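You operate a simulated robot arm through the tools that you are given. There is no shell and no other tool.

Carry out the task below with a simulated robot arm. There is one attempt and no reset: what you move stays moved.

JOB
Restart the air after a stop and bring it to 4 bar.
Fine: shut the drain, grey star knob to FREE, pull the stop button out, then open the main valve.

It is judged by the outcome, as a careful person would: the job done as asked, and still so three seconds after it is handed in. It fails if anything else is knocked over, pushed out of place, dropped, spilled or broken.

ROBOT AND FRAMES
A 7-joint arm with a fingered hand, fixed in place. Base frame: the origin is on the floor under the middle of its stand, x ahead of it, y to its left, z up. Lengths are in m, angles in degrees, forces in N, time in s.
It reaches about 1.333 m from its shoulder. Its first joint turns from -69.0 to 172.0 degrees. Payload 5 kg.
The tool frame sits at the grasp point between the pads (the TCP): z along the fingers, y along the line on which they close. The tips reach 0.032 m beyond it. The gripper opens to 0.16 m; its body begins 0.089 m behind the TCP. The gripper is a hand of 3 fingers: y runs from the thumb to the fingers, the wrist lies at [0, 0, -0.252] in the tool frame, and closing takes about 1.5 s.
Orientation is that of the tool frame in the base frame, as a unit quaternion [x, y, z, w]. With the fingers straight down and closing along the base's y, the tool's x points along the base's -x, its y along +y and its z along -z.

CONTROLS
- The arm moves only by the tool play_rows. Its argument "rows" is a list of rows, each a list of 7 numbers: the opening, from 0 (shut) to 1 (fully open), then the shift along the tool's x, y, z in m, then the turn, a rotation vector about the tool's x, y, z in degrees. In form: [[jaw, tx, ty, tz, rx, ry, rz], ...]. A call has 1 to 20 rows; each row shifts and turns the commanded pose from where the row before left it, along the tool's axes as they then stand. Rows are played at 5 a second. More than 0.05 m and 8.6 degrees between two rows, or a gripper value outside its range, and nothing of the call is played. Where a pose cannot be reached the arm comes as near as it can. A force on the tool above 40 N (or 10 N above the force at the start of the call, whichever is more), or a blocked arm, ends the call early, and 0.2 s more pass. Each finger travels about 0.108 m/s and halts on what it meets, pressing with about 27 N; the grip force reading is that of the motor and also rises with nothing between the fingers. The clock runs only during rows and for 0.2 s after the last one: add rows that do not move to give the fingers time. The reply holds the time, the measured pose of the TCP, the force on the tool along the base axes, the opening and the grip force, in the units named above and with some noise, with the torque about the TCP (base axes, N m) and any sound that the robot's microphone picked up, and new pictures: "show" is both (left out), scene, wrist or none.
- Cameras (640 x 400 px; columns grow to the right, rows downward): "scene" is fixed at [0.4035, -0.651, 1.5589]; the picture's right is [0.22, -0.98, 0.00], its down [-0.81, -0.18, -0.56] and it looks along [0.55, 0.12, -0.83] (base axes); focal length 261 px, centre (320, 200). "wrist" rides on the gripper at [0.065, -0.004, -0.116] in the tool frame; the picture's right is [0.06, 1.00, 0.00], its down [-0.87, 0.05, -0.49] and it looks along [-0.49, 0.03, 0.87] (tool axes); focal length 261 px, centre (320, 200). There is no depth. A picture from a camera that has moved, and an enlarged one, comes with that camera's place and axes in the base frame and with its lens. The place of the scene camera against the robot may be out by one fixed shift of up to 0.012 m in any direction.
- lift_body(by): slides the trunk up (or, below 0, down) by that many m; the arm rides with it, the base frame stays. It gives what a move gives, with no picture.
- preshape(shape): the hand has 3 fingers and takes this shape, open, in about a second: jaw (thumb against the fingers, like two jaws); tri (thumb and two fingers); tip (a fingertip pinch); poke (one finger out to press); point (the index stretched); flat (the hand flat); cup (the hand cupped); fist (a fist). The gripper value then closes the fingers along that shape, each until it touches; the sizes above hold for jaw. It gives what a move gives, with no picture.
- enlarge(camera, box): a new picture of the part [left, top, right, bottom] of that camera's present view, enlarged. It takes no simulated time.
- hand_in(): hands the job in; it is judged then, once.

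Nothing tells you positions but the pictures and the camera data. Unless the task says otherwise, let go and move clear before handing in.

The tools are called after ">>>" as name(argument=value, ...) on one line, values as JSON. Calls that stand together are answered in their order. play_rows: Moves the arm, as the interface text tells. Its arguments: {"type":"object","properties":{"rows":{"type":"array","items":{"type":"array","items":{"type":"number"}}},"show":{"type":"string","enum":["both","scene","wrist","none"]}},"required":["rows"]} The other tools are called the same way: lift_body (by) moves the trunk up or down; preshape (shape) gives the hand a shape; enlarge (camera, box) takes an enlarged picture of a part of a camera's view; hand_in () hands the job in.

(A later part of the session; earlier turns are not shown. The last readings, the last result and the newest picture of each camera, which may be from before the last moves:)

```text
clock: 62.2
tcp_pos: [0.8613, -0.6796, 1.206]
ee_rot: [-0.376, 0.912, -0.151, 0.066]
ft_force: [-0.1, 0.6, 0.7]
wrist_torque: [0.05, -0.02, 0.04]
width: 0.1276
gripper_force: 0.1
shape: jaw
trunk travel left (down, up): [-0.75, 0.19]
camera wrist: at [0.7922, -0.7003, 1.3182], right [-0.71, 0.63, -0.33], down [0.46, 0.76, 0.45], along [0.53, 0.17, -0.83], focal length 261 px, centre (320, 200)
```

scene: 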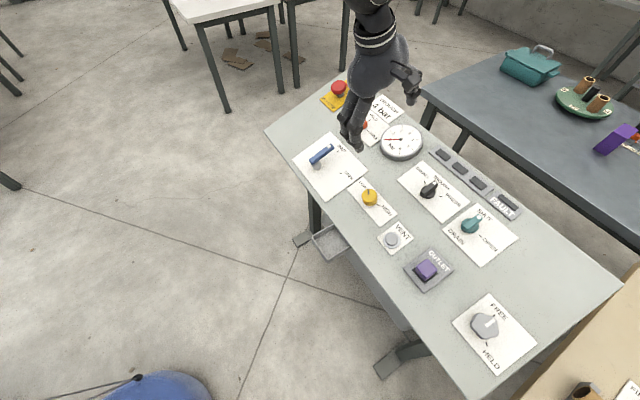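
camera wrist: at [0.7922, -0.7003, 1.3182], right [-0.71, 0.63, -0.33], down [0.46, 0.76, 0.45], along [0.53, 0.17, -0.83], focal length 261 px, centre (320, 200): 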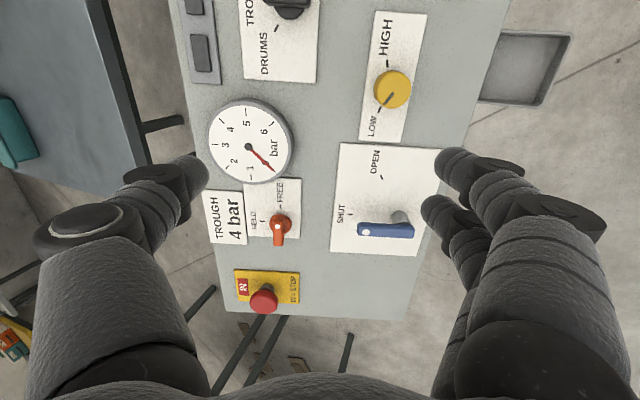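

>>> enlarge(camera="wrist", box=[200, 240, 360, 340])

>>> enlarge(camera="wrist", box=[310, 130, 470, 270])

```text
4.00 times, centred on (280, 290) of wrist
camera zoom: at [0.7922, -0.7003, 1.3182], right [-0.71, 0.63, -0.33], down [0.46, 0.76, 0.45], along [0.53, 0.17, -0.83], focal length 1043 px, centre (480, -160)
```

zoom: 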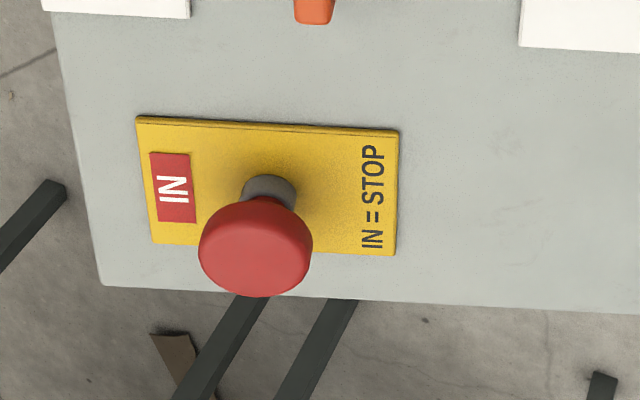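

```text
2.86 times, centred on (390, 200) of wrist
camera zoom: at [0.7922, -0.7003, 1.3182], right [-0.71, 0.63, -0.33], down [0.46, 0.76, 0.45], along [0.53, 0.17, -0.83], focal length 745 px, centre (120, 200)
```

zoom: 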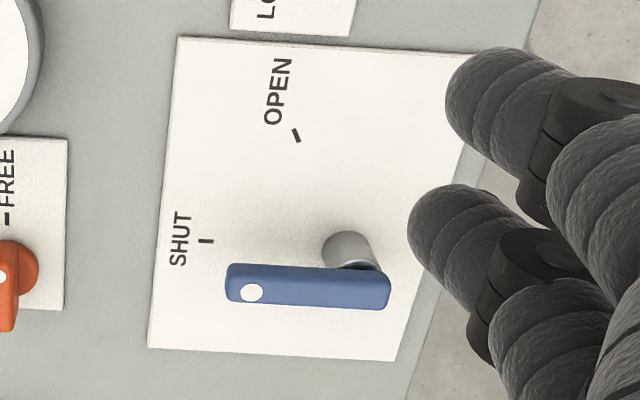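

The stop button's top is near (1.222, -0.534, 1.03). I move to a hover above it.

>>> play_rows(rows=[[0.8, -0.0448, -0.0104, 0, 0, 0, 0], [0.8, -0.0448, -0.0104, 0, 0, 0, 0], [0.8, -0.0448, -0.0104, 0, 0, 0, 0], [0.8, -0.0448, -0.0104, 0, 0, 0, 0], [0.8, -0.0448, -0.0104, 0, 0, 0, 0], [0.8, -0.0448, -0.0104, 0, 0, 0, 0], [0.8, -0.0448, -0.0104, 0, 0, 0, 0], [0.8, -0.0448, -0.0104, 0, 0, 0, 0], [0.8, 0, 0, 0, 1.1, 0, 0], [0.8, 0, 0, 0.03, 0, 0, 0], [0.8, 0, 0, 0.03, 0, 0, 0], [0.8, 0, 0, 0, 0, 0, 0]])

>>> enlarge(camera="wrist", box=[240, 60, 400, 160])

```text
clock: 64.8
tcp_pos: [1.0324, -0.5297, 1.171]
ee_rot: [-0.376, 0.91, -0.161, 0.071]
ft_force: [-0.4, 0.8, -0.6]
wrist_torque: [0.0, -0.02, -0.03]
width: 0.128
gripper_force: 0.1
shape: jaw
out of reach, approached as far as the arm can: row 5, 6, 7, 8, 11
trunk travel left (down, up): [-0.75, 0.19]
camera wrist: at [0.962, -0.5501, 1.2813], right [-0.7, 0.62, -0.35], down [0.45, 0.77, 0.45], along [0.55, 0.16, -0.82], focal length 261 px, centre (320, 200)
```

scene: 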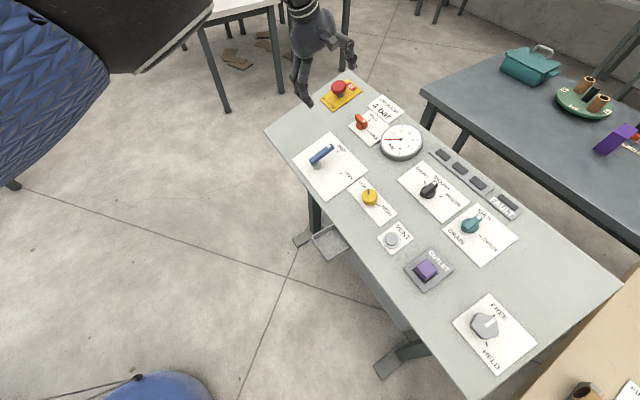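
wrist: 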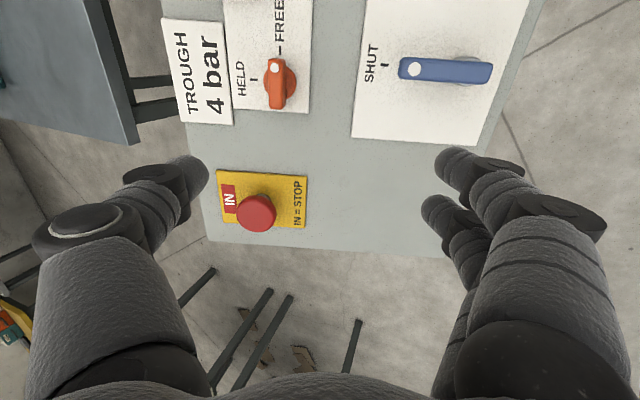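

```text
4.00 times, centred on (320, 110) of wrist
camera zoom: at [0.962, -0.5501, 1.2813], right [-0.7, 0.62, -0.35], down [0.45, 0.77, 0.45], along [0.55, 0.16, -0.82], focal length 1043 px, centre (320, 560)
```

zoom: 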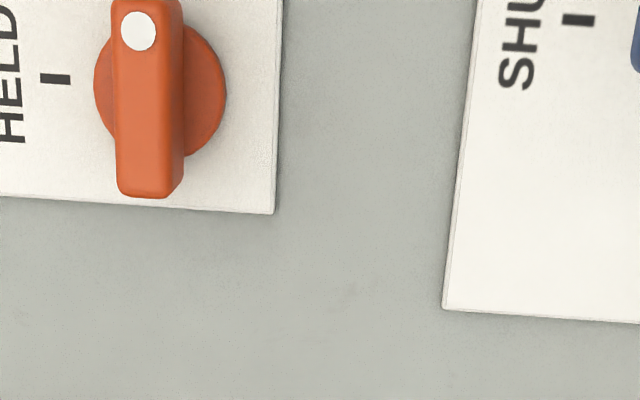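

The arm runs out of reach here with the hand square to the panel: the stop is about 1.33 m out. I'll back off, lower the trunk, and come at the button with the hand pointing outward instead.

>>> play_rows(rows=[[0.6, 0.04, 0, -0.02, 0, 0, 0], [0.6, 0.04, 0, -0.03, 0, 0, 0], [0.6, 0.04, 0, -0.03, 0, 0, 0], [0.6, 0.04, 0, 0, 0, 0, 0], [0.6, 0.04, 0.02, 0, 0, 0, 0], [0.6, 0, 0.04, 0, 0, 0, 0], [0.6, 0, 0, 0, 0, 0, 0]])

```text
clock: 66.4
tcp_pos: [0.8329, -0.6135, 1.2233]
ee_rot: [-0.375, 0.91, -0.161, 0.069]
ft_force: [0.3, -0.5, 0.9]
wrist_torque: [0.03, 0.04, 0.01]
width: 0.0965
gripper_force: 0.0
shape: jaw
trunk travel left (down, up): [-0.75, 0.19]
camera wrist: at [0.762, -0.6332, 1.3345], right [-0.7, 0.62, -0.34], down [0.46, 0.77, 0.45], along [0.54, 0.16, -0.83], focal length 261 px, centre (320, 200)
```

scene: 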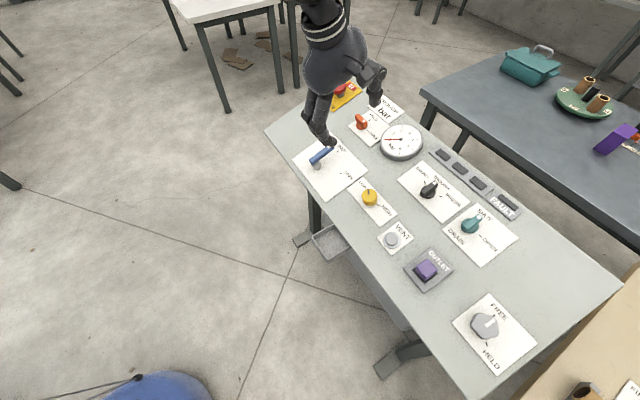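
wrist: 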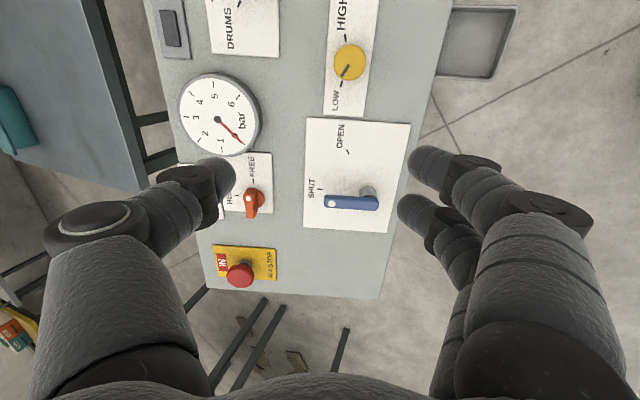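

>>> play_rows(rows=[[0.6, -0.0154, 0.0228, -0.0397, 0, 0, 0], [0.6, -0.0154, 0.0228, -0.0397, 0, 0, 0], [0.6, -0.0154, 0.0228, -0.0397, 0, 0, 0], [0.6, -0.0154, 0.0228, -0.0397, 0, 0, 0], [0.6, -0.0154, 0.0228, -0.0397, 0, 0, 0], [0.6, -0.0154, 0.0228, -0.0397, 0, 0, 0], [0.6, 0, 0, 0, 0, 0, -8], [0.6, 0, 0, 0, 0, 0, -8], [0.6, 0, 0, 0, 0, 0, -8], [0.6, 0, 0, 0, 0, 0, -8], [0.6, 0, 0, 0, 0, 0, -8], [0.6, 0, 0, 0, 0, 0, -8], [0.6, 0, 0, 0, 0, 0, -8], [0.6, 0, 0, 0, 0, 0, -8], [0.6, 0, 0, 0, 0, 0, -8], [0.6, 0, 0, 0, 0, 0, -8], [0.6, 0, 0, 0, 0, 0, -8], [0.6, 0, 0, 0, 0, 0, -8], [0.6, 0, 0, 0, 0, 0, -4], [0.6, 0, 0, 0, 0, 0, 0]])

```text
clock: 70.6
tcp_pos: [0.748, -0.3986, 1.4015]
ee_rot: [0.939, -0.297, 0.157, 0.079]
ft_force: [-0.1, 0.6, 0.5]
wrist_torque: [0.02, 0.02, -0.04]
width: 0.0962
gripper_force: 0.0
shape: jaw
trunk travel left (down, up): [-0.75, 0.19]
camera wrist: at [0.7734, -0.4005, 1.5332], right [-0.53, -0.84, 0.08], down [-0.83, 0.54, 0.17], along [-0.18, 0.03, -0.98], focal length 261 px, centre (320, 200)
```

scene: 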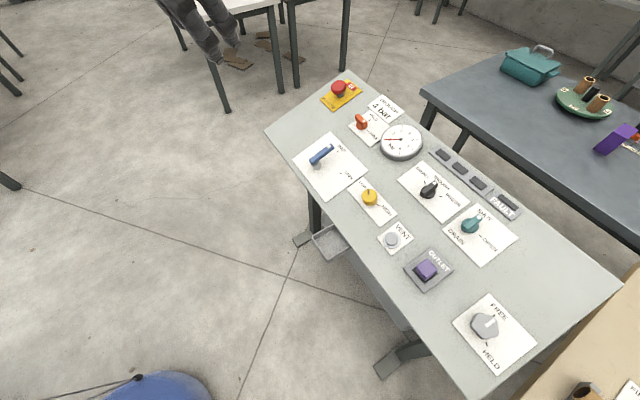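
wrist: 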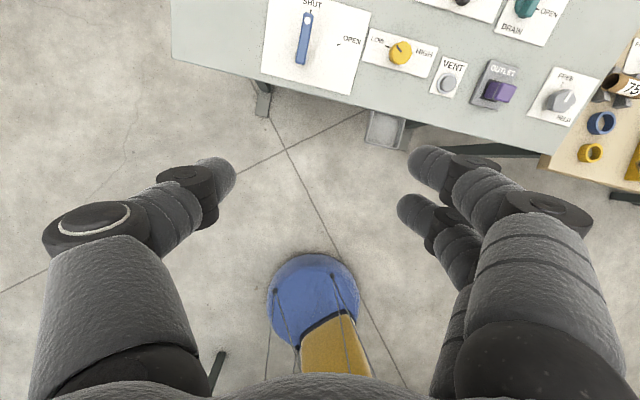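

The hand is clear of the console. I lower the trunk by 0.25 m so the shoulder is nearer the stop's height, then pitch the hand outward.

>>> lift_body(by=-0.25)

>>> play_rows(rows=[[0.6, 0, 0, 0, 0, 0, -5], [0.6, 0, 0, 0, 0, 0, -5], [0.6, 0, 0, 0, 0, 8, 0], [0.6, 0, 0, 0, 0, 8, 0], [0.6, 0, 0, 0, 0, 8, 0], [0.6, 0, 0, 0, 0, 8, 0], [0.6, 0, 0, 0, 0, 8, 0], [0.6, 0, 0, 0, 0, 8, 0], [0.6, 0, 0, 0, 0, 0, 0]])

```text
clock: 73.2
tcp_pos: [0.7474, -0.3981, 1.1509]
ee_rot: [0.939, -0.297, 0.157, 0.079]
ft_force: [-0.8, -0.1, 0.2]
wrist_torque: [-0.02, -0.03, -0.01]
width: 0.0965
gripper_force: 0.1
shape: jaw
trunk travel left (down, up): [-0.5, 0.44]
```

```text
clock: 75.2
tcp_pos: [0.7461, -0.3984, 1.1515]
ee_rot: [0.818, -0.158, 0.527, 0.171]
ft_force: [0.0, 0.8, -0.8]
wrist_torque: [-0.01, -0.02, 0.03]
width: 0.0967
gripper_force: 0.1
shape: jaw
trunk travel left (down, up): [-0.5, 0.44]
camera wrist: at [0.6825, -0.3465, 1.257], right [-0.41, -0.89, 0.17], down [-0.76, 0.24, -0.6], along [0.5, -0.38, -0.78], focal length 261 px, centre (320, 200)
```

scene: 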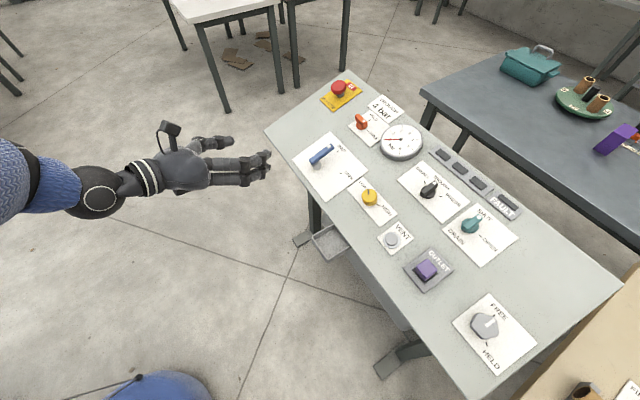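
wrist: 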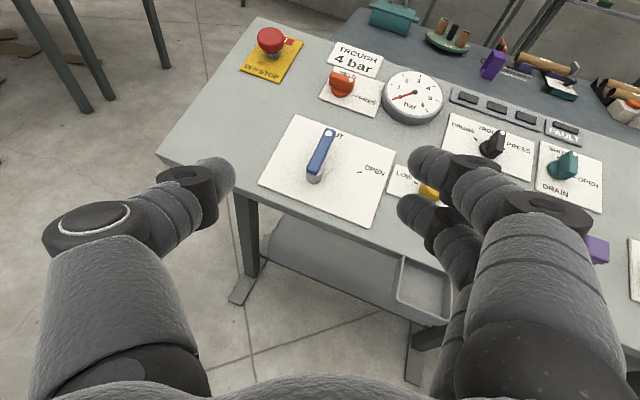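

Good view: the hand now points outward and the stop button is straight ahead. I'll zoom to fix its position.

>>> enlarge(camera="wrist", box=[220, 10, 320, 90])

>>> enlarge(camera="wrist", box=[250, 40, 450, 180])

```text
5.00 times, centred on (270, 50) of wrist
camera zoom: at [0.6825, -0.3465, 1.257], right [-0.41, -0.89, 0.17], down [-0.76, 0.24, -0.6], along [0.5, -0.38, -0.78], focal length 1303 px, centre (570, 950)
```

zoom: 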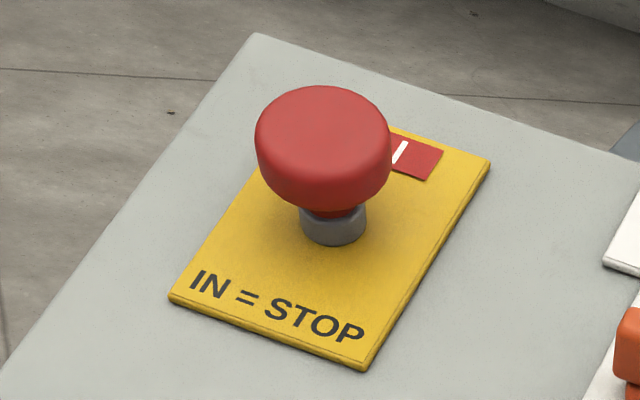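

```text
2.86 times, centred on (350, 110) of wrist
camera zoom: at [0.6825, -0.3465, 1.257], right [-0.41, -0.89, 0.17], down [-0.76, 0.24, -0.6], along [0.5, -0.38, -0.78], focal length 745 px, centre (234, 457)
```

zoom: 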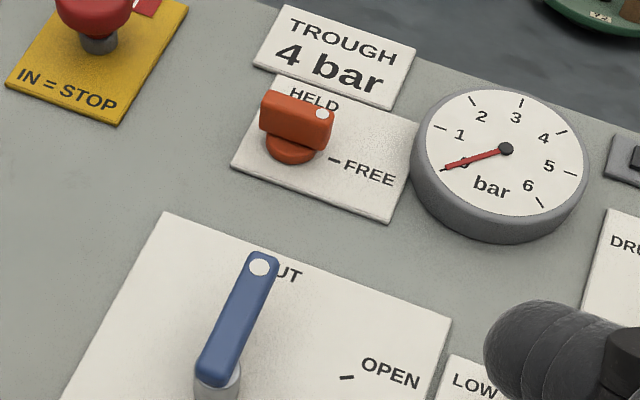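

The button head's centre is near (1.231, -0.535, 1.018). I line the hand's axis up with it and advance, watching the reach limit.

>>> play_rows(rows=[[0.6, 0.027, -0.035, 0, 0, 0, 0], [0.6, 0.027, -0.035, 0, 0, 0, 0], [0.6, 0.027, -0.035, 0, 0, 0, 0], [0.6, 0, 0, 0.05, 0, 0, 0], [0.6, 0, 0, 0.05, 0, 0, 0], [0.6, 0, 0, 0.05, 0, 0, 0], [0.6, 0, 0, 0.05, 0, 0, 0], [0.6, 0, 0, 0.05, 0, 0, 0], [0.6, 0, 0, 0.04, 0, 0, 0], [0.6, 0, 0, 0, 0, 0, 0]])

```text
clock: 77.4
tcp_pos: [1.059, -0.4393, 1.1029]
ee_rot: [0.818, -0.158, 0.526, 0.171]
ft_force: [0.8, -0.4, 0.6]
wrist_torque: [0.0, 0.01, 0.01]
width: 0.0963
gripper_force: 0.1
shape: jaw
trunk travel left (down, up): [-0.5, 0.44]
camera wrist: at [0.9946, -0.3882, 1.2082], right [-0.41, -0.89, 0.17], down [-0.76, 0.24, -0.6], along [0.5, -0.38, -0.78], focal length 261 px, centre (320, 200)
```

scene: 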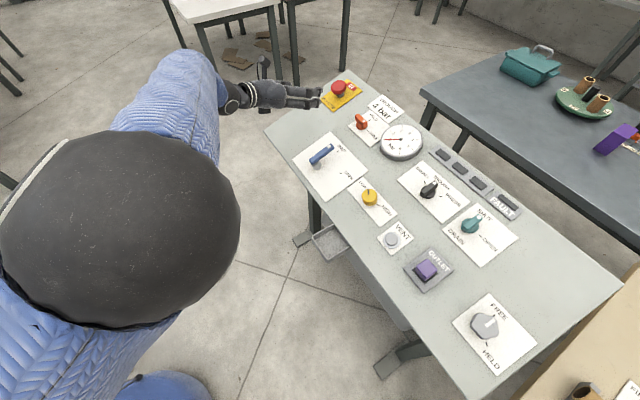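
wrist: 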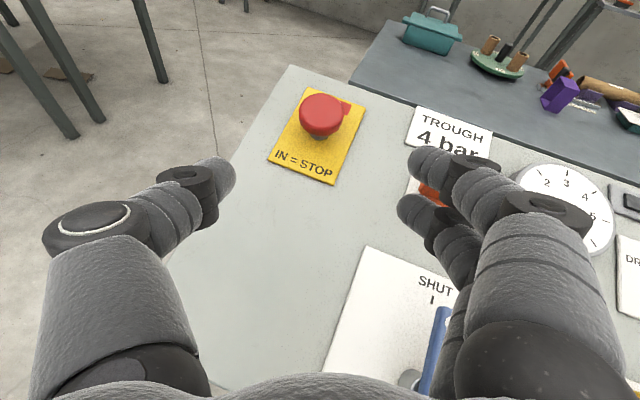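

>>> enlarge(camera="wrist", box=[240, 60, 400, 190])

```text
3.08 times, centred on (320, 125) of wrist
camera zoom: at [0.9946, -0.3882, 1.2082], right [-0.41, -0.89, 0.17], down [-0.76, 0.24, -0.6], along [0.5, -0.38, -0.78], focal length 802 px, centre (320, 431)
```

zoom: 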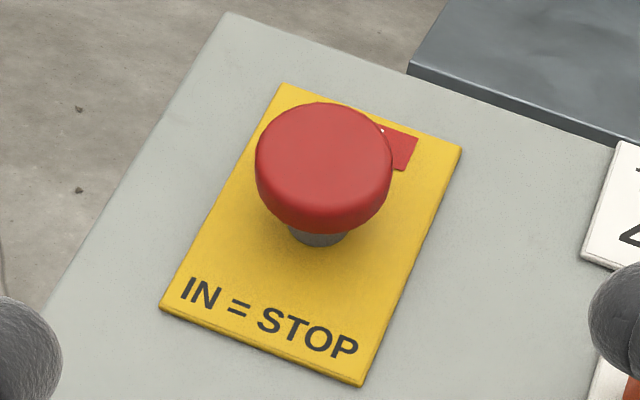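

>>> play_rows(rows=[[0.6, 0, 0, 0.04, 0, 0, 0], [0.6, 0, 0, 0.04, 0, 0, 0], [0.6, 0, 0, 0.03, 0, 0, 0], [0.6, 0, 0, 0, 0, 0, 0]])

```text
clock: 78.4
tcp_pos: [1.1488, -0.4889, 1.0601]
ee_rot: [0.817, -0.158, 0.527, 0.171]
ft_force: [0.6, -0.3, -0.3]
wrist_torque: [-0.04, 0.01, -0.01]
width: 0.0964
gripper_force: 0.0
shape: jaw
trunk travel left (down, up): [-0.5, 0.44]
camera wrist: at [1.0838, -0.4374, 1.1655], right [-0.41, -0.89, 0.17], down [-0.76, 0.24, -0.6], along [0.5, -0.38, -0.78], focal length 261 px, centre (320, 200)
```

scene: 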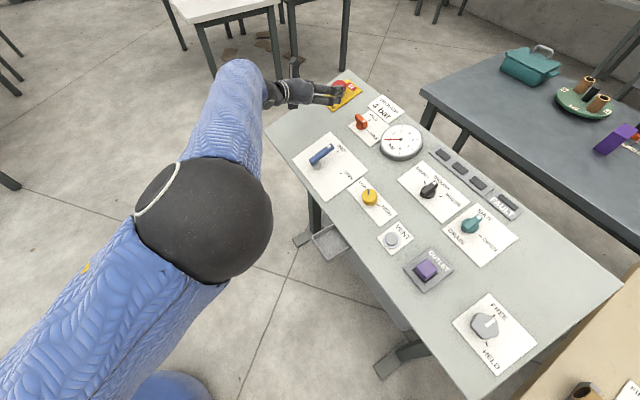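
wrist: 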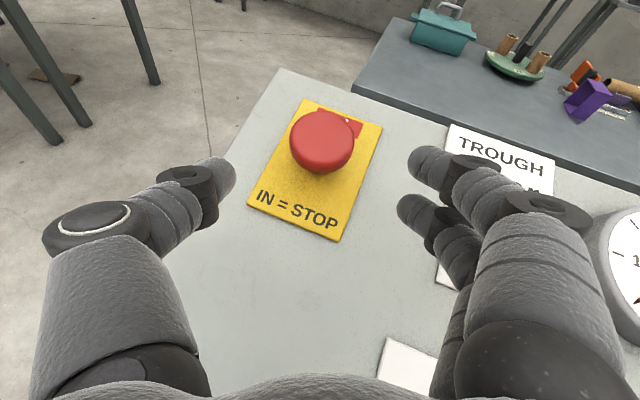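

Still within reach, and the fingers straddle the button with clearance from the orange knob. I'll advance the last 9 cm slowly.

>>> play_rows(rows=[[0.6, -0.001, -0.001, 0.03, 0, 0, 0], [0.6, 0, 0, 0.025, 0, 0, 0], [0.6, 0, 0, 0.02, 0, 0, 0], [0.6, 0, 0, 0.01, 0, 0, 0], [0.6, 0, 0, 0, 0, 0, 0]])

>>> enlarge(camera="wrist", box=[220, 100, 420, 240])

>>> enlarge(camera="scene", box=[290, 55, 410, 130])

```text
clock: 79.6
tcp_pos: [1.1961, -0.5321, 1.0305]
ee_rot: [0.817, -0.158, 0.527, 0.171]
ft_force: [-0.3, 0.4, -0.3]
wrist_torque: [-0.01, 0.04, -0.03]
width: 0.0964
gripper_force: 0.0
shape: jaw
out of reach, approached as far as the arm can: row 3, 4
trunk travel left (down, up): [-0.5, 0.44]
camera wrist: at [1.1331, -0.4806, 1.1358], right [-0.41, -0.9, 0.17], down [-0.76, 0.24, -0.6], along [0.5, -0.38, -0.78], focal length 261 px, centre (320, 200)
```

scene: 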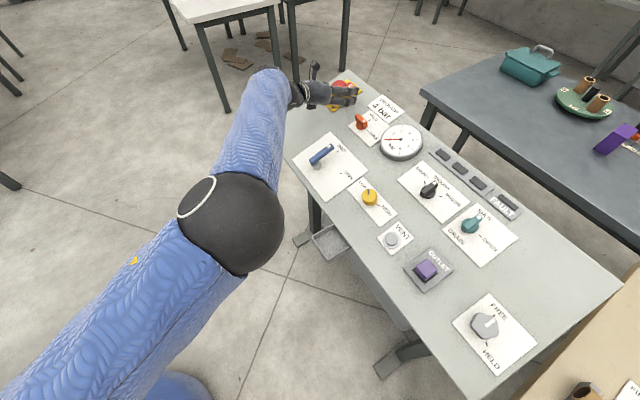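
wrist: 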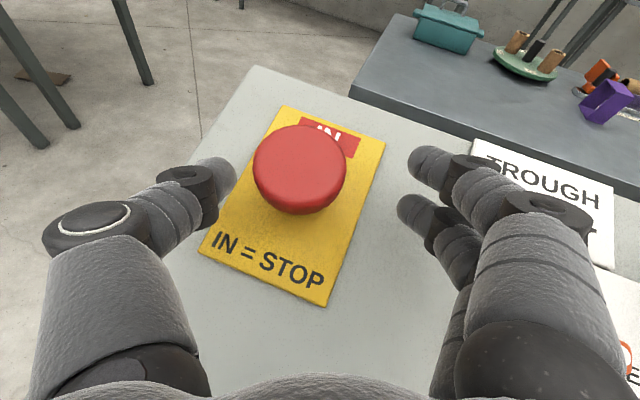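

```text
2.86 times, centred on (320, 170) of wrist
camera zoom: at [1.1331, -0.4806, 1.1358], right [-0.41, -0.9, 0.17], down [-0.76, 0.24, -0.6], along [0.5, -0.38, -0.78], focal length 745 px, centre (320, 286)
```

zoom: 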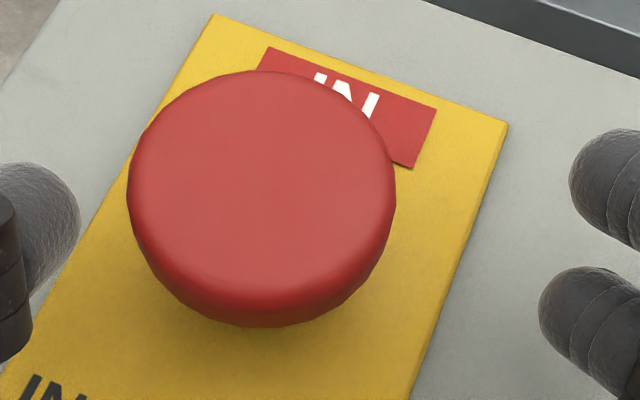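

```text
5.33 times, centred on (350, 92) of scene
camera zoom: at [0.4035, -0.651, 1.5589], right [0.22, -0.98, 0.0], down [-0.81, -0.18, -0.56], along [0.55, 0.12, -0.83], focal length 1391 px, centre (160, 773)
```

zoom: 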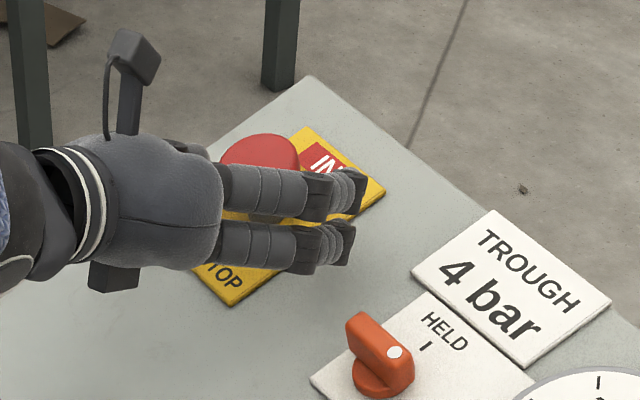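

The limit is about 1.08 m to the wrist, so the hand must point flatter. I'll back off, flatten the pitch to about 10°, aim along the radial direction, and drop the trunk slightly more.

>>> play_rows(rows=[[0.6, 0, 0, -0.03, 0, 0, 0], [0.6, 0, 0, -0.04, 0, 0, 0], [0.6, 0, 0, -0.04, 0, 0, 0], [0.6, 0.04, 0, 0, 0, 0, 0], [0.6, 0.04, 0, 0, 0, 0, 0], [0.6, 0, 0, 0, 0, 6.5, 0], [0.6, 0, 0, 0, 0, 6.5, 0], [0.6, 0, 0, 0, 5.4, 0, 0], [0.6, 0, 0, 0, 0, 0, 0]], show="none")

>>> lift_body(by=-0.07)

>>> play_rows(rows=[[0.6, 0, 0, 0, 0, 0, 0]])

```text
clock: 81.6
tcp_pos: [1.1411, -0.49, 1.1444]
ee_rot: [0.761, -0.108, 0.622, 0.151]
ft_force: [-0.4, 0.3, -0.8]
wrist_torque: [0.02, 0.01, 0.02]
width: 0.0963
gripper_force: 0.1
shape: jaw
trunk travel left (down, up): [-0.5, 0.44]
```

```text
clock: 82.7
tcp_pos: [1.1392, -0.4886, 1.0765]
ee_rot: [0.76, -0.109, 0.622, 0.152]
ft_force: [0.2, 0.4, 0.0]
wrist_torque: [-0.01, -0.04, -0.01]
width: 0.0963
gripper_force: 0.0
shape: jaw
trunk travel left (down, up): [-0.43, 0.51]
```

```text
clock: 83.1
tcp_pos: [1.1403, -0.4898, 1.0764]
ee_rot: [0.761, -0.109, 0.622, 0.153]
ft_force: [1.2, 0.2, -0.7]
wrist_torque: [-0.03, -0.03, 0.05]
width: 0.0964
gripper_force: 0.1
shape: jaw
trunk travel left (down, up): [-0.43, 0.51]
camera wrist: at [1.0512, -0.44, 1.1619], right [-0.34, -0.93, 0.16], down [-0.64, 0.11, -0.76], along [0.68, -0.36, -0.63], focal length 261 px, centre (320, 200)
```

scene: 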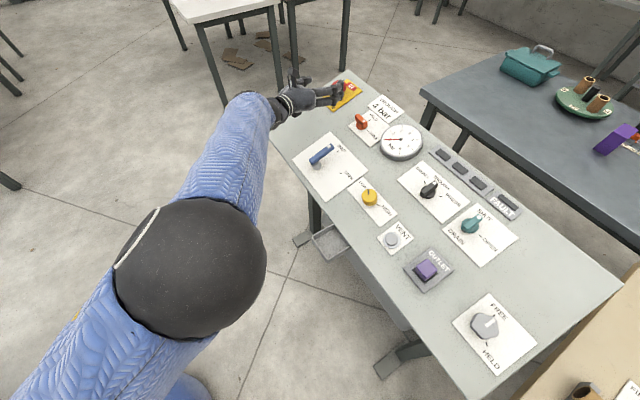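
wrist: 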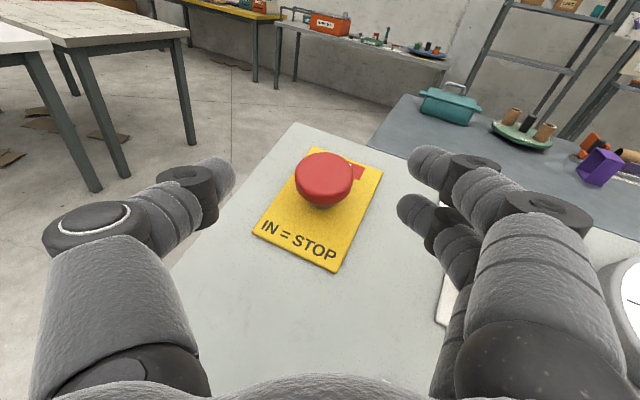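

Orientation is good now (pitch 10°, aimed radially). I approach along a straight line to the grasp point beside the head, pausing partway to check.

>>> play_rows(rows=[[0.6, -0.01, 0.001, 0.02, 0, 0, 0], [0.6, -0.01, 0.001, 0.02, 0, 0, 0], [0.6, -0.008, 0, 0.02, 0, 0, 0], [0.6, 0, 0, 0, 0, 0, 0]], show="wrist")

>>> enlarge(camera="wrist", box=[220, 110, 420, 250])

```text
clock: 84.1
tcp_pos: [1.1885, -0.5133, 1.0385]
ee_rot: [0.761, -0.107, 0.622, 0.151]
ft_force: [0.2, 0.4, 0.1]
wrist_torque: [-0.01, 0.01, -0.02]
width: 0.0962
gripper_force: 0.1
shape: jaw
trunk travel left (down, up): [-0.43, 0.51]
camera wrist: at [1.0986, -0.4637, 1.1246], right [-0.34, -0.93, 0.16], down [-0.64, 0.11, -0.76], along [0.68, -0.36, -0.63], focal length 261 px, centre (320, 200)
```

wrist: 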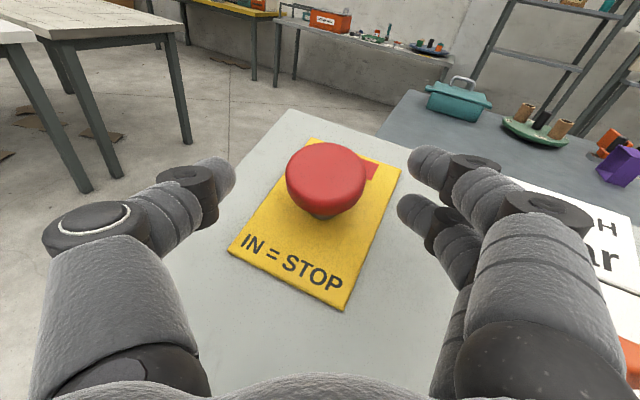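

```text
2.86 times, centred on (320, 180) of wrist
camera zoom: at [1.0986, -0.4637, 1.1246], right [-0.34, -0.93, 0.16], down [-0.64, 0.11, -0.76], along [0.68, -0.36, -0.63], focal length 745 px, centre (320, 257)
```

zoom: 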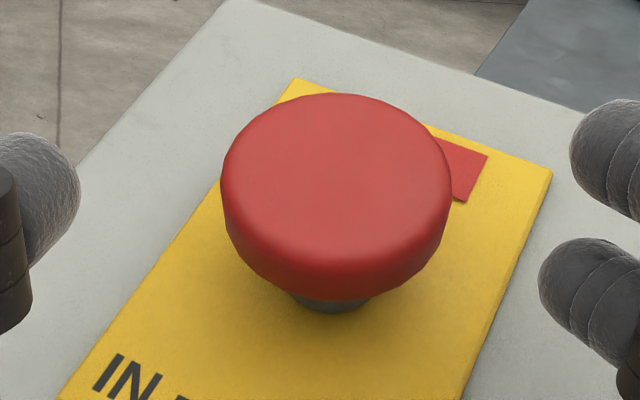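

>>> play_rows(rows=[[0.6, -0.0045, 0.0015, 0.011, 0, 0, 0], [0.6, -0.0045, 0.0015, 0.011, 0, 0, 0], [0.6, -0.004, 0.0015, 0.011, 0, 0, 0], [0.6, 0, 0, 0, 0, 0, 0]], show="wrist")

>>> enlarge(camera="wrist", box=[220, 110, 420, 250])

>>> enlarge(camera="scene", box=[290, 55, 410, 130])

```text
clock: 85.1
tcp_pos: [1.2164, -0.531, 1.0209]
ee_rot: [0.76, -0.108, 0.622, 0.152]
ft_force: [-0.3, 0.5, 0.4]
wrist_torque: [-0.02, -0.01, -0.01]
width: 0.0963
gripper_force: 0.0
shape: jaw
trunk travel left (down, up): [-0.43, 0.51]
camera wrist: at [1.1254, -0.481, 1.1058], right [-0.34, -0.93, 0.16], down [-0.64, 0.11, -0.76], along [0.68, -0.36, -0.63], focal length 261 px, centre (320, 200)
```

wrist: 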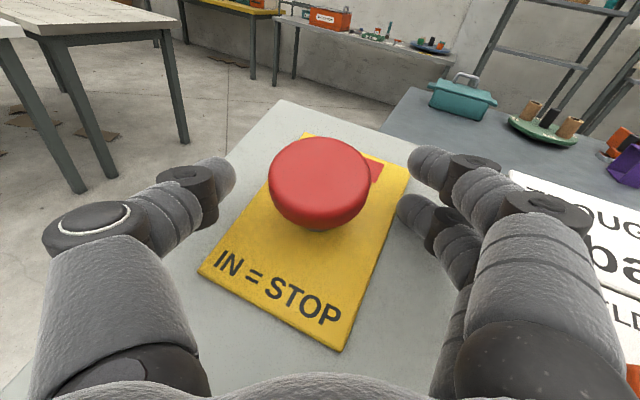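

```text
2.86 times, centred on (320, 180) of wrist
camera zoom: at [1.1254, -0.481, 1.1058], right [-0.34, -0.93, 0.16], down [-0.64, 0.11, -0.76], along [0.68, -0.36, -0.63], focal length 745 px, centre (320, 257)
```

zoom: 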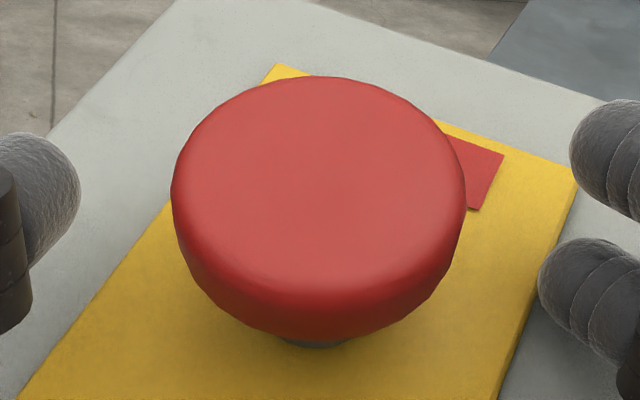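

```text
5.33 times, centred on (350, 92) of scene
camera zoom: at [0.4035, -0.651, 1.5589], right [0.22, -0.98, 0.0], down [-0.81, -0.18, -0.56], along [0.55, 0.12, -0.83], focal length 1391 px, centre (160, 773)
```

zoom: 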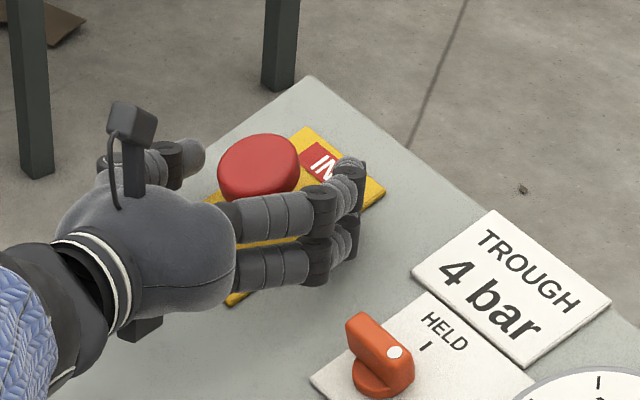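

The head is centred between thumb and fingers. I'll take a few more millimetres of depth if available, then close.

>>> play_rows(rows=[[0.6, -0.002, 0, 0.005, 0, 0, 0], [0.5, 0, 0, 0, 0, 0, 0], [0.4, 0, 0, 0, 0, 0, 0], [0.3, 0, 0, 0, 0, 0, 0], [0.2, 0, 0, 0, 0, 0, 0], [0.1, 0, 0, 0, 0, 0, 0], [0.0, 0, 0, 0, 0, 0, 0], [0.0, 0, 0, 0, 0, 0, 0]], show="wrist")

>>> enlarge(camera="scene", box=[290, 55, 410, 130])

```text
clock: 86.9
tcp_pos: [1.219, -0.5303, 1.0179]
ee_rot: [0.761, -0.109, 0.622, 0.153]
ft_force: [2.8, 0.1, 7.4]
wrist_torque: [-0.6, 0.04, -0.3]
width: 0.0522
gripper_force: 27.5
shape: jaw
trunk travel left (down, up): [-0.43, 0.51]
camera wrist: at [1.1297, -0.4817, 1.1038], right [-0.34, -0.93, 0.16], down [-0.64, 0.11, -0.76], along [0.69, -0.36, -0.63], focal length 261 px, centre (320, 200)
```

wrist: 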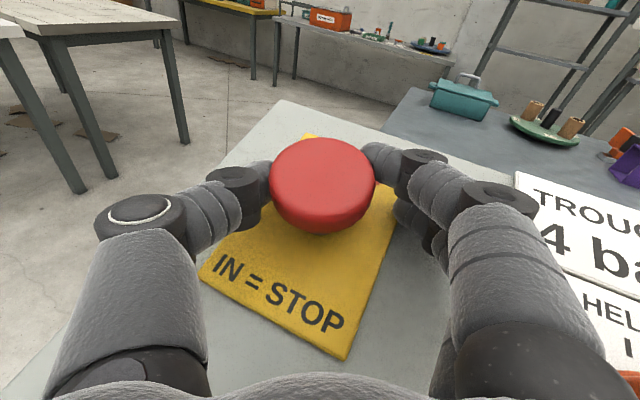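

```text
5.33 times, centred on (350, 92) of scene
camera zoom: at [0.4035, -0.651, 1.5589], right [0.22, -0.98, 0.0], down [-0.81, -0.18, -0.56], along [0.55, 0.12, -0.83], focal length 1391 px, centre (160, 773)
```

zoom: 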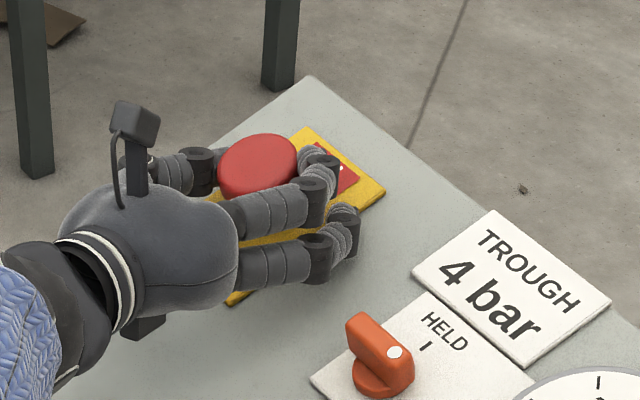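

Gripped at 52 mm. Now I pull along the panel normal in small steps.

>>> play_rows(rows=[[0, 0.0035, -0.0002, -0.0019, 0, 0, 0], [0, 0.0035, -0.0002, -0.0019, 0, 0, 0], [0, 0.0035, -0.0002, -0.0019, 0, 0, 0], [0, 0.0035, -0.0002, -0.0019, 0, 0, 0], [0, 0, 0, 0, 0, 0, 0]], show="wrist")

>>> enlarge(camera="wrist", box=[220, 100, 420, 240])

```text
clock: 88.1
tcp_pos: [1.2178, -0.5271, 1.0284]
ee_rot: [0.762, -0.108, 0.62, 0.152]
ft_force: [11.2, 4.4, -10.2]
wrist_torque: [0.11, 0.06, -0.1]
width: 0.0423
gripper_force: 27.5
shape: jaw
trunk travel left (down, up): [-0.43, 0.51]
heard: click, click
camera wrist: at [1.1278, -0.4785, 1.1146], right [-0.34, -0.93, 0.16], down [-0.65, 0.11, -0.75], along [0.68, -0.36, -0.64], focal length 261 px, centre (320, 200)
```

wrist: 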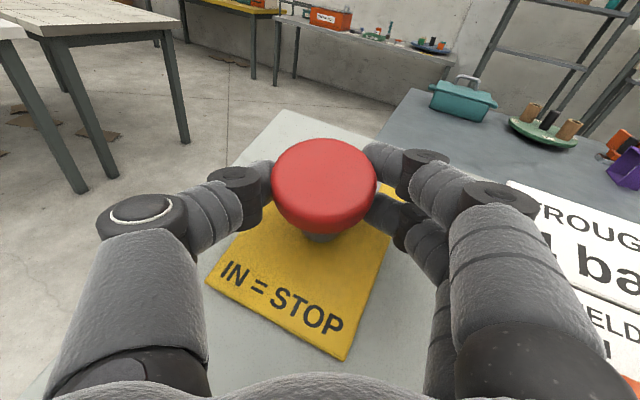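

```text
2.86 times, centred on (320, 170) of wrist
camera zoom: at [1.1278, -0.4785, 1.1146], right [-0.34, -0.93, 0.16], down [-0.65, 0.11, -0.75], along [0.68, -0.36, -0.64], focal length 745 px, centre (320, 286)
```

zoom: 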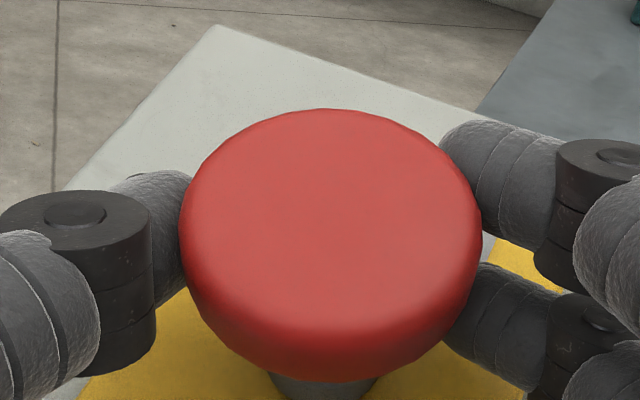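

I heard clicks, and the head rose about 11 mm with the stalk now visible. I'll release and look at it before retreating.

>>> play_rows(rows=[[0.3, 0, 0, 0, 0, 0, 0], [0.5, 0, 0, 0, 0, 0, 0], [0.6, 0, 0, 0, 0, 0, 0], [0.6, 0, 0, 0, 0, 0, 0]], show="wrist")

>>> enlarge(camera="wrist", box=[220, 100, 420, 240])

>>> enlarge(camera="scene", box=[290, 55, 410, 130])

```text
clock: 89.1
tcp_pos: [1.2153, -0.5282, 1.0325]
ee_rot: [0.761, -0.107, 0.622, 0.151]
ft_force: [-0.3, -0.3, -0.7]
wrist_torque: [0.0, 0.01, 0.0]
width: 0.0953
gripper_force: 0.0
shape: jaw
trunk travel left (down, up): [-0.43, 0.51]
camera wrist: at [1.1259, -0.4794, 1.118], right [-0.34, -0.93, 0.16], down [-0.64, 0.11, -0.76], along [0.68, -0.36, -0.63], focal length 261 px, centre (320, 200)
```

wrist: 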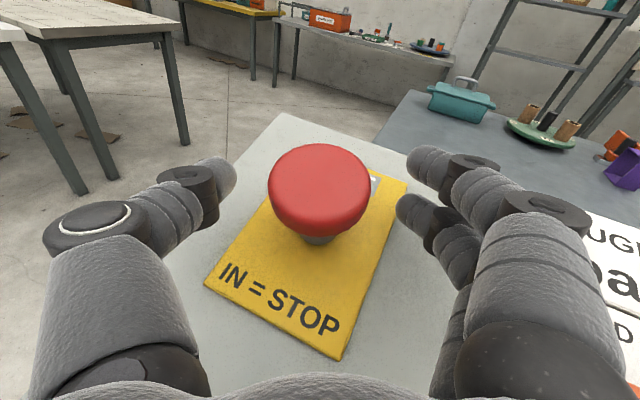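

```text
2.86 times, centred on (320, 170) of wrist
camera zoom: at [1.1259, -0.4794, 1.118], right [-0.34, -0.93, 0.16], down [-0.64, 0.11, -0.76], along [0.68, -0.36, -0.63], focal length 745 px, centre (320, 286)
```

zoom: 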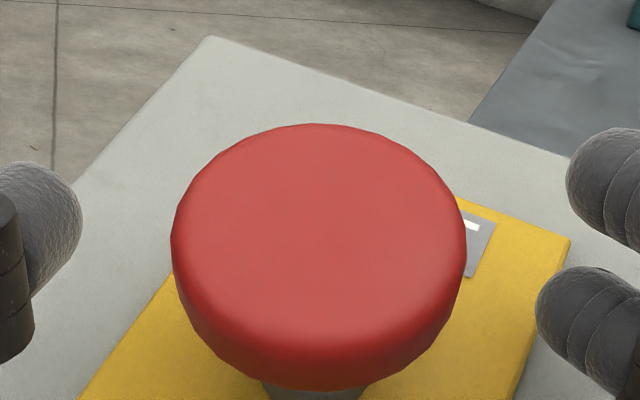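

```text
5.33 times, centred on (350, 92) of scene
camera zoom: at [0.4035, -0.651, 1.5589], right [0.22, -0.98, 0.0], down [-0.81, -0.18, -0.56], along [0.55, 0.12, -0.83], focal length 1391 px, centre (160, 773)
```

zoom: 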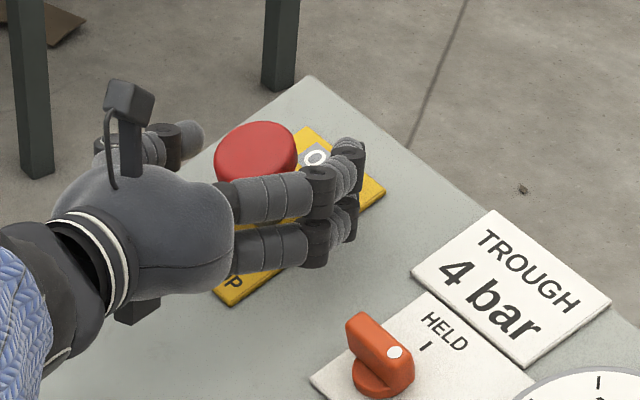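

The indicator changed from red IN to a grey flag starting with "O", so the stop is out. I retreat straight back and up.

>>> play_rows(rows=[[0.6, 0.002, 0, -0.02, 0, 0, 0], [0.6, 0.005, 0, -0.035, 0, 0, 0], [0.6, 0.01, 0, -0.045, 0, 0, 0], [0.6, 0.02, 0, -0.045, 0, 0, 0], [0.6, 0.03, 0, -0.035, 0, 0, 0], [0.6, 0.04, 0, -0.02, 0, 0, 0], [0.6, 0.04, 0, -0.02, 0, 0, 0], [0.6, 0, 0, 0, 0, 0, 0]])

>>> enlarge(camera="scene", box=[300, 70, 420, 145])

>>> enlarge(camera="wrist", box=[240, 120, 440, 260])

```text
clock: 90.9
tcp_pos: [1.0441, -0.444, 1.2134]
ee_rot: [0.761, -0.109, 0.621, 0.153]
ft_force: [0.0, -1.0, 0.0]
wrist_torque: [-0.04, 0.0, -0.01]
width: 0.0955
gripper_force: 0.0
shape: jaw
trunk travel left (down, up): [-0.43, 0.51]
camera wrist: at [0.9546, -0.3949, 1.2996], right [-0.34, -0.93, 0.16], down [-0.65, 0.11, -0.76], along [0.68, -0.36, -0.64], focal length 261 px, centre (320, 200)
```

scene: 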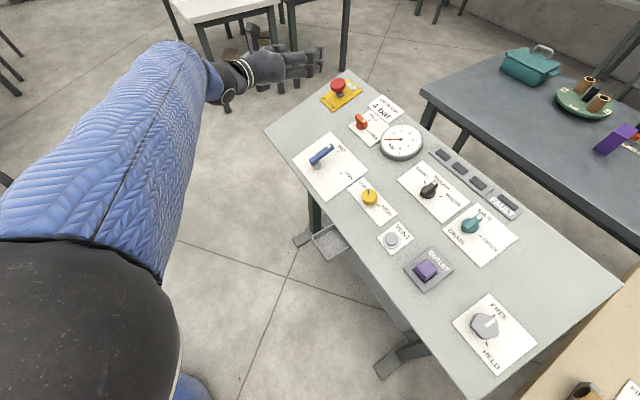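
wrist: 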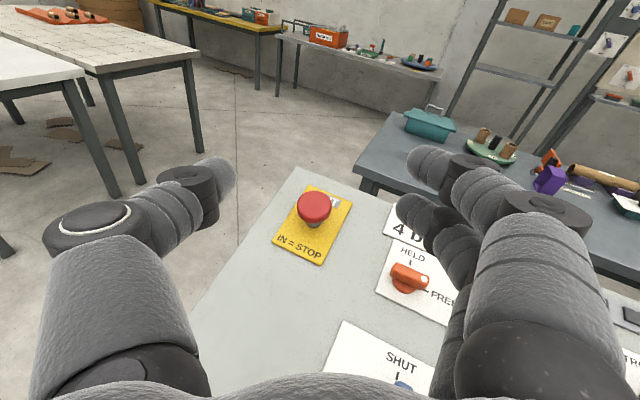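

```text
5.33 times, centred on (360, 108) of scene
camera zoom: at [0.4035, -0.651, 1.5589], right [0.22, -0.98, 0.0], down [-0.81, -0.18, -0.56], along [0.55, 0.12, -0.83], focal length 1391 px, centre (107, 693)
```

zoom: 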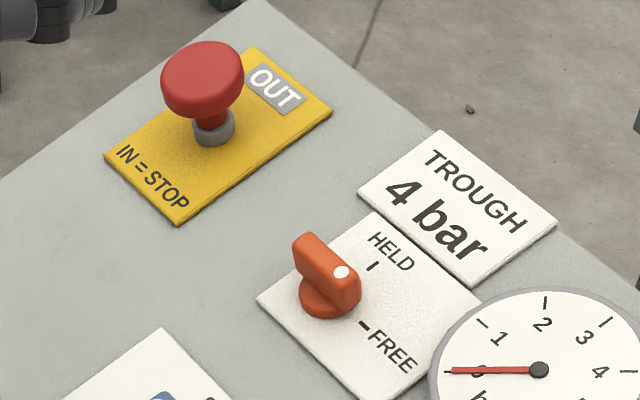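

```text
2.86 times, centred on (340, 190) of wrist
camera zoom: at [0.9546, -0.3949, 1.2996], right [-0.34, -0.93, 0.16], down [-0.65, 0.11, -0.76], along [0.68, -0.36, -0.64], focal length 745 px, centre (263, 229)
```

zoom: 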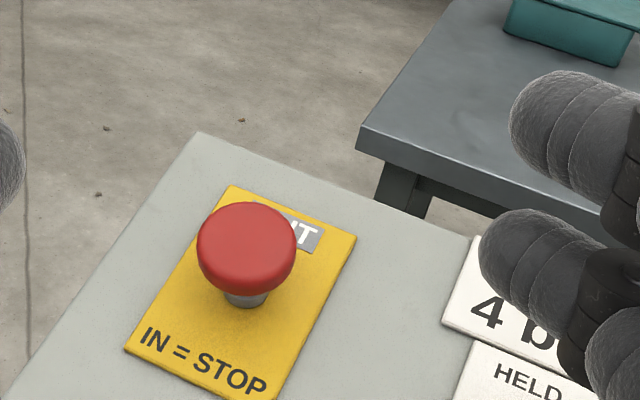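

The flag reads OUT. Next is the main valve. I back off, restore the hand square to the panel with its closing axis across the blue lever, and look.

>>> play_rows(rows=[[0.6, -0.008, 0.0016, -0.0397, 0, 0, 0], [0.6, -0.008, 0.0016, -0.0397, 0, 0, 0], [0.6, -0.008, 0.0016, -0.0397, 0, 0, 0], [0.6, -0.008, 0.0016, -0.0397, 0, 0, 0], [0.6, -0.008, 0.0016, -0.0397, 0, 0, 0], [0.6, 0, 0, 0, -1.94, -7.47, 2.58], [0.6, 0, 0, 0, -1.94, -7.47, 2.58], [0.6, 0, 0, 0, -1.94, -7.47, 2.58], [0.6, 0, 0, 0, -1.94, -7.47, 2.58], [0.6, 0, 0, 0, -1.94, -7.47, 2.58], [0.6, 0, 0, 0, -1.94, -7.47, 2.58], [0.6, 0, 0, 0, -1.94, -7.47, 2.58], [0.6, 0, 0, 0, -1.94, -7.47, 2.58], [0.6, 0, 0, 0, 0, 0, 0]])

```text
clock: 93.9
tcp_pos: [0.8167, -0.4178, 1.1683]
ee_rot: [0.91, -0.374, 0.167, 0.057]
ft_force: [-0.6, 0.7, -0.7]
wrist_torque: [0.02, 0.04, 0.01]
width: 0.0955
gripper_force: 0.1
shape: jaw
out of reach, approached as far as the arm can: row 11, 12, 13
trunk travel left (down, up): [-0.43, 0.51]
camera wrist: at [0.8342, -0.4308, 1.3008], right [-0.66, -0.75, 0.0], down [-0.74, 0.65, 0.16], along [-0.12, 0.1, -0.99], focal length 261 px, centre (320, 200)
```

scene: 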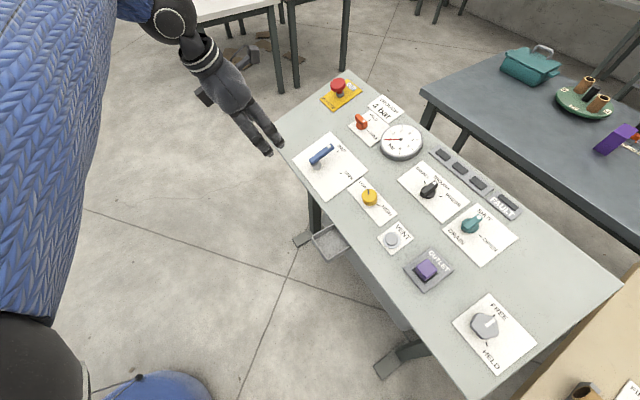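
wrist: 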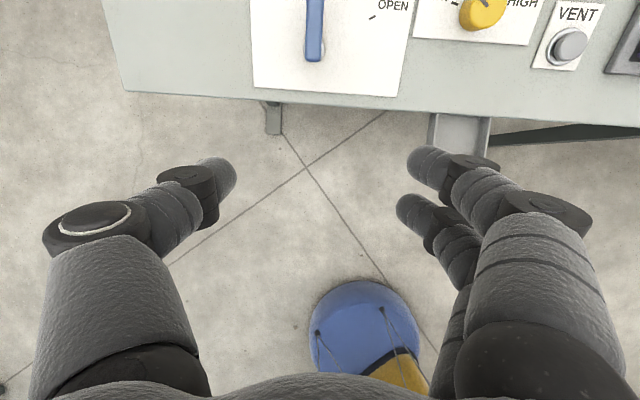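

The orientation is right but the low trunk limits this posture. I raise the trunk again by 0.2 m and then hover over the lever.

>>> lift_body(by=0.2)

>>> play_rows(rows=[[0.6, 0.03, 0, 0.03, 0, 0, 0], [0.6, 0.03, 0, 0.03, 0, 0, 0], [0.6, 0.03, 0, 0.03, 0, 0, 0], [0.6, 0.03, 0, 0.03, 0, 0, 0], [0.6, 0, 0, 0, 0, 0, 0]])

```text
clock: 96.0
tcp_pos: [0.8169, -0.4187, 1.3676]
ee_rot: [0.911, -0.374, 0.167, 0.057]
ft_force: [0.6, 0.1, 0.3]
wrist_torque: [0.0, -0.01, 0.01]
width: 0.0956
gripper_force: 0.1
shape: jaw
trunk travel left (down, up): [-0.63, 0.31]
```

```text
clock: 97.2
tcp_pos: [0.9265, -0.526, 1.2967]
ee_rot: [0.91, -0.374, 0.168, 0.057]
ft_force: [0.4, 0.2, -0.5]
wrist_torque: [0.0, -0.01, 0.01]
width: 0.0954
gripper_force: 0.1
shape: jaw
trunk travel left (down, up): [-0.63, 0.31]
camera wrist: at [0.9428, -0.5379, 1.4304], right [-0.66, -0.75, 0.0], down [-0.74, 0.65, 0.16], along [-0.12, 0.1, -0.99], focal length 261 px, centre (320, 200)
```

scene: 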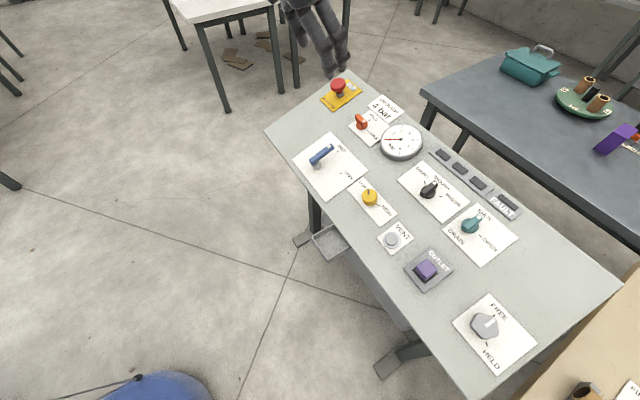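
wrist: 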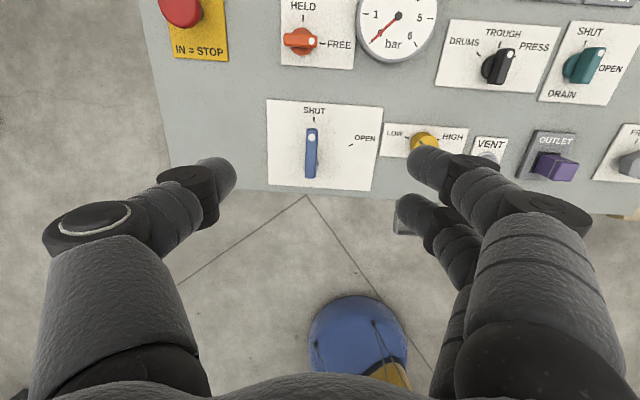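

>>> enlarge(camera="wrist", box=[250, 90, 410, 200])

>>> enlarge(camera="wrist", box=[270, 0, 450, 100])

```text
3.64 times, centred on (330, 145) of wrist
camera zoom: at [0.9428, -0.5379, 1.4304], right [-0.66, -0.75, 0.0], down [-0.74, 0.65, 0.16], along [-0.12, 0.1, -0.99], focal length 948 px, centre (284, 400)
```

zoom: 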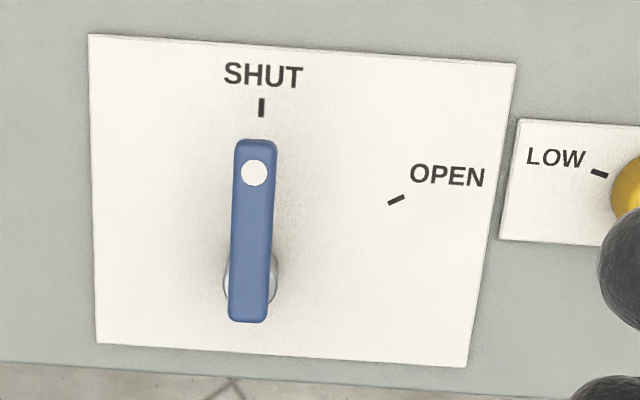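

```text
3.56 times, centred on (360, 50) of wrist
camera zoom: at [0.9428, -0.5379, 1.4304], right [-0.66, -0.75, 0.0], down [-0.74, 0.65, 0.16], along [-0.12, 0.1, -0.99], focal length 927 px, centre (178, 733)
```

zoom: 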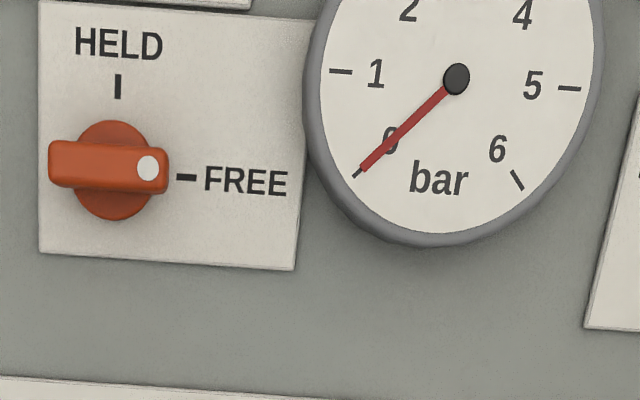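

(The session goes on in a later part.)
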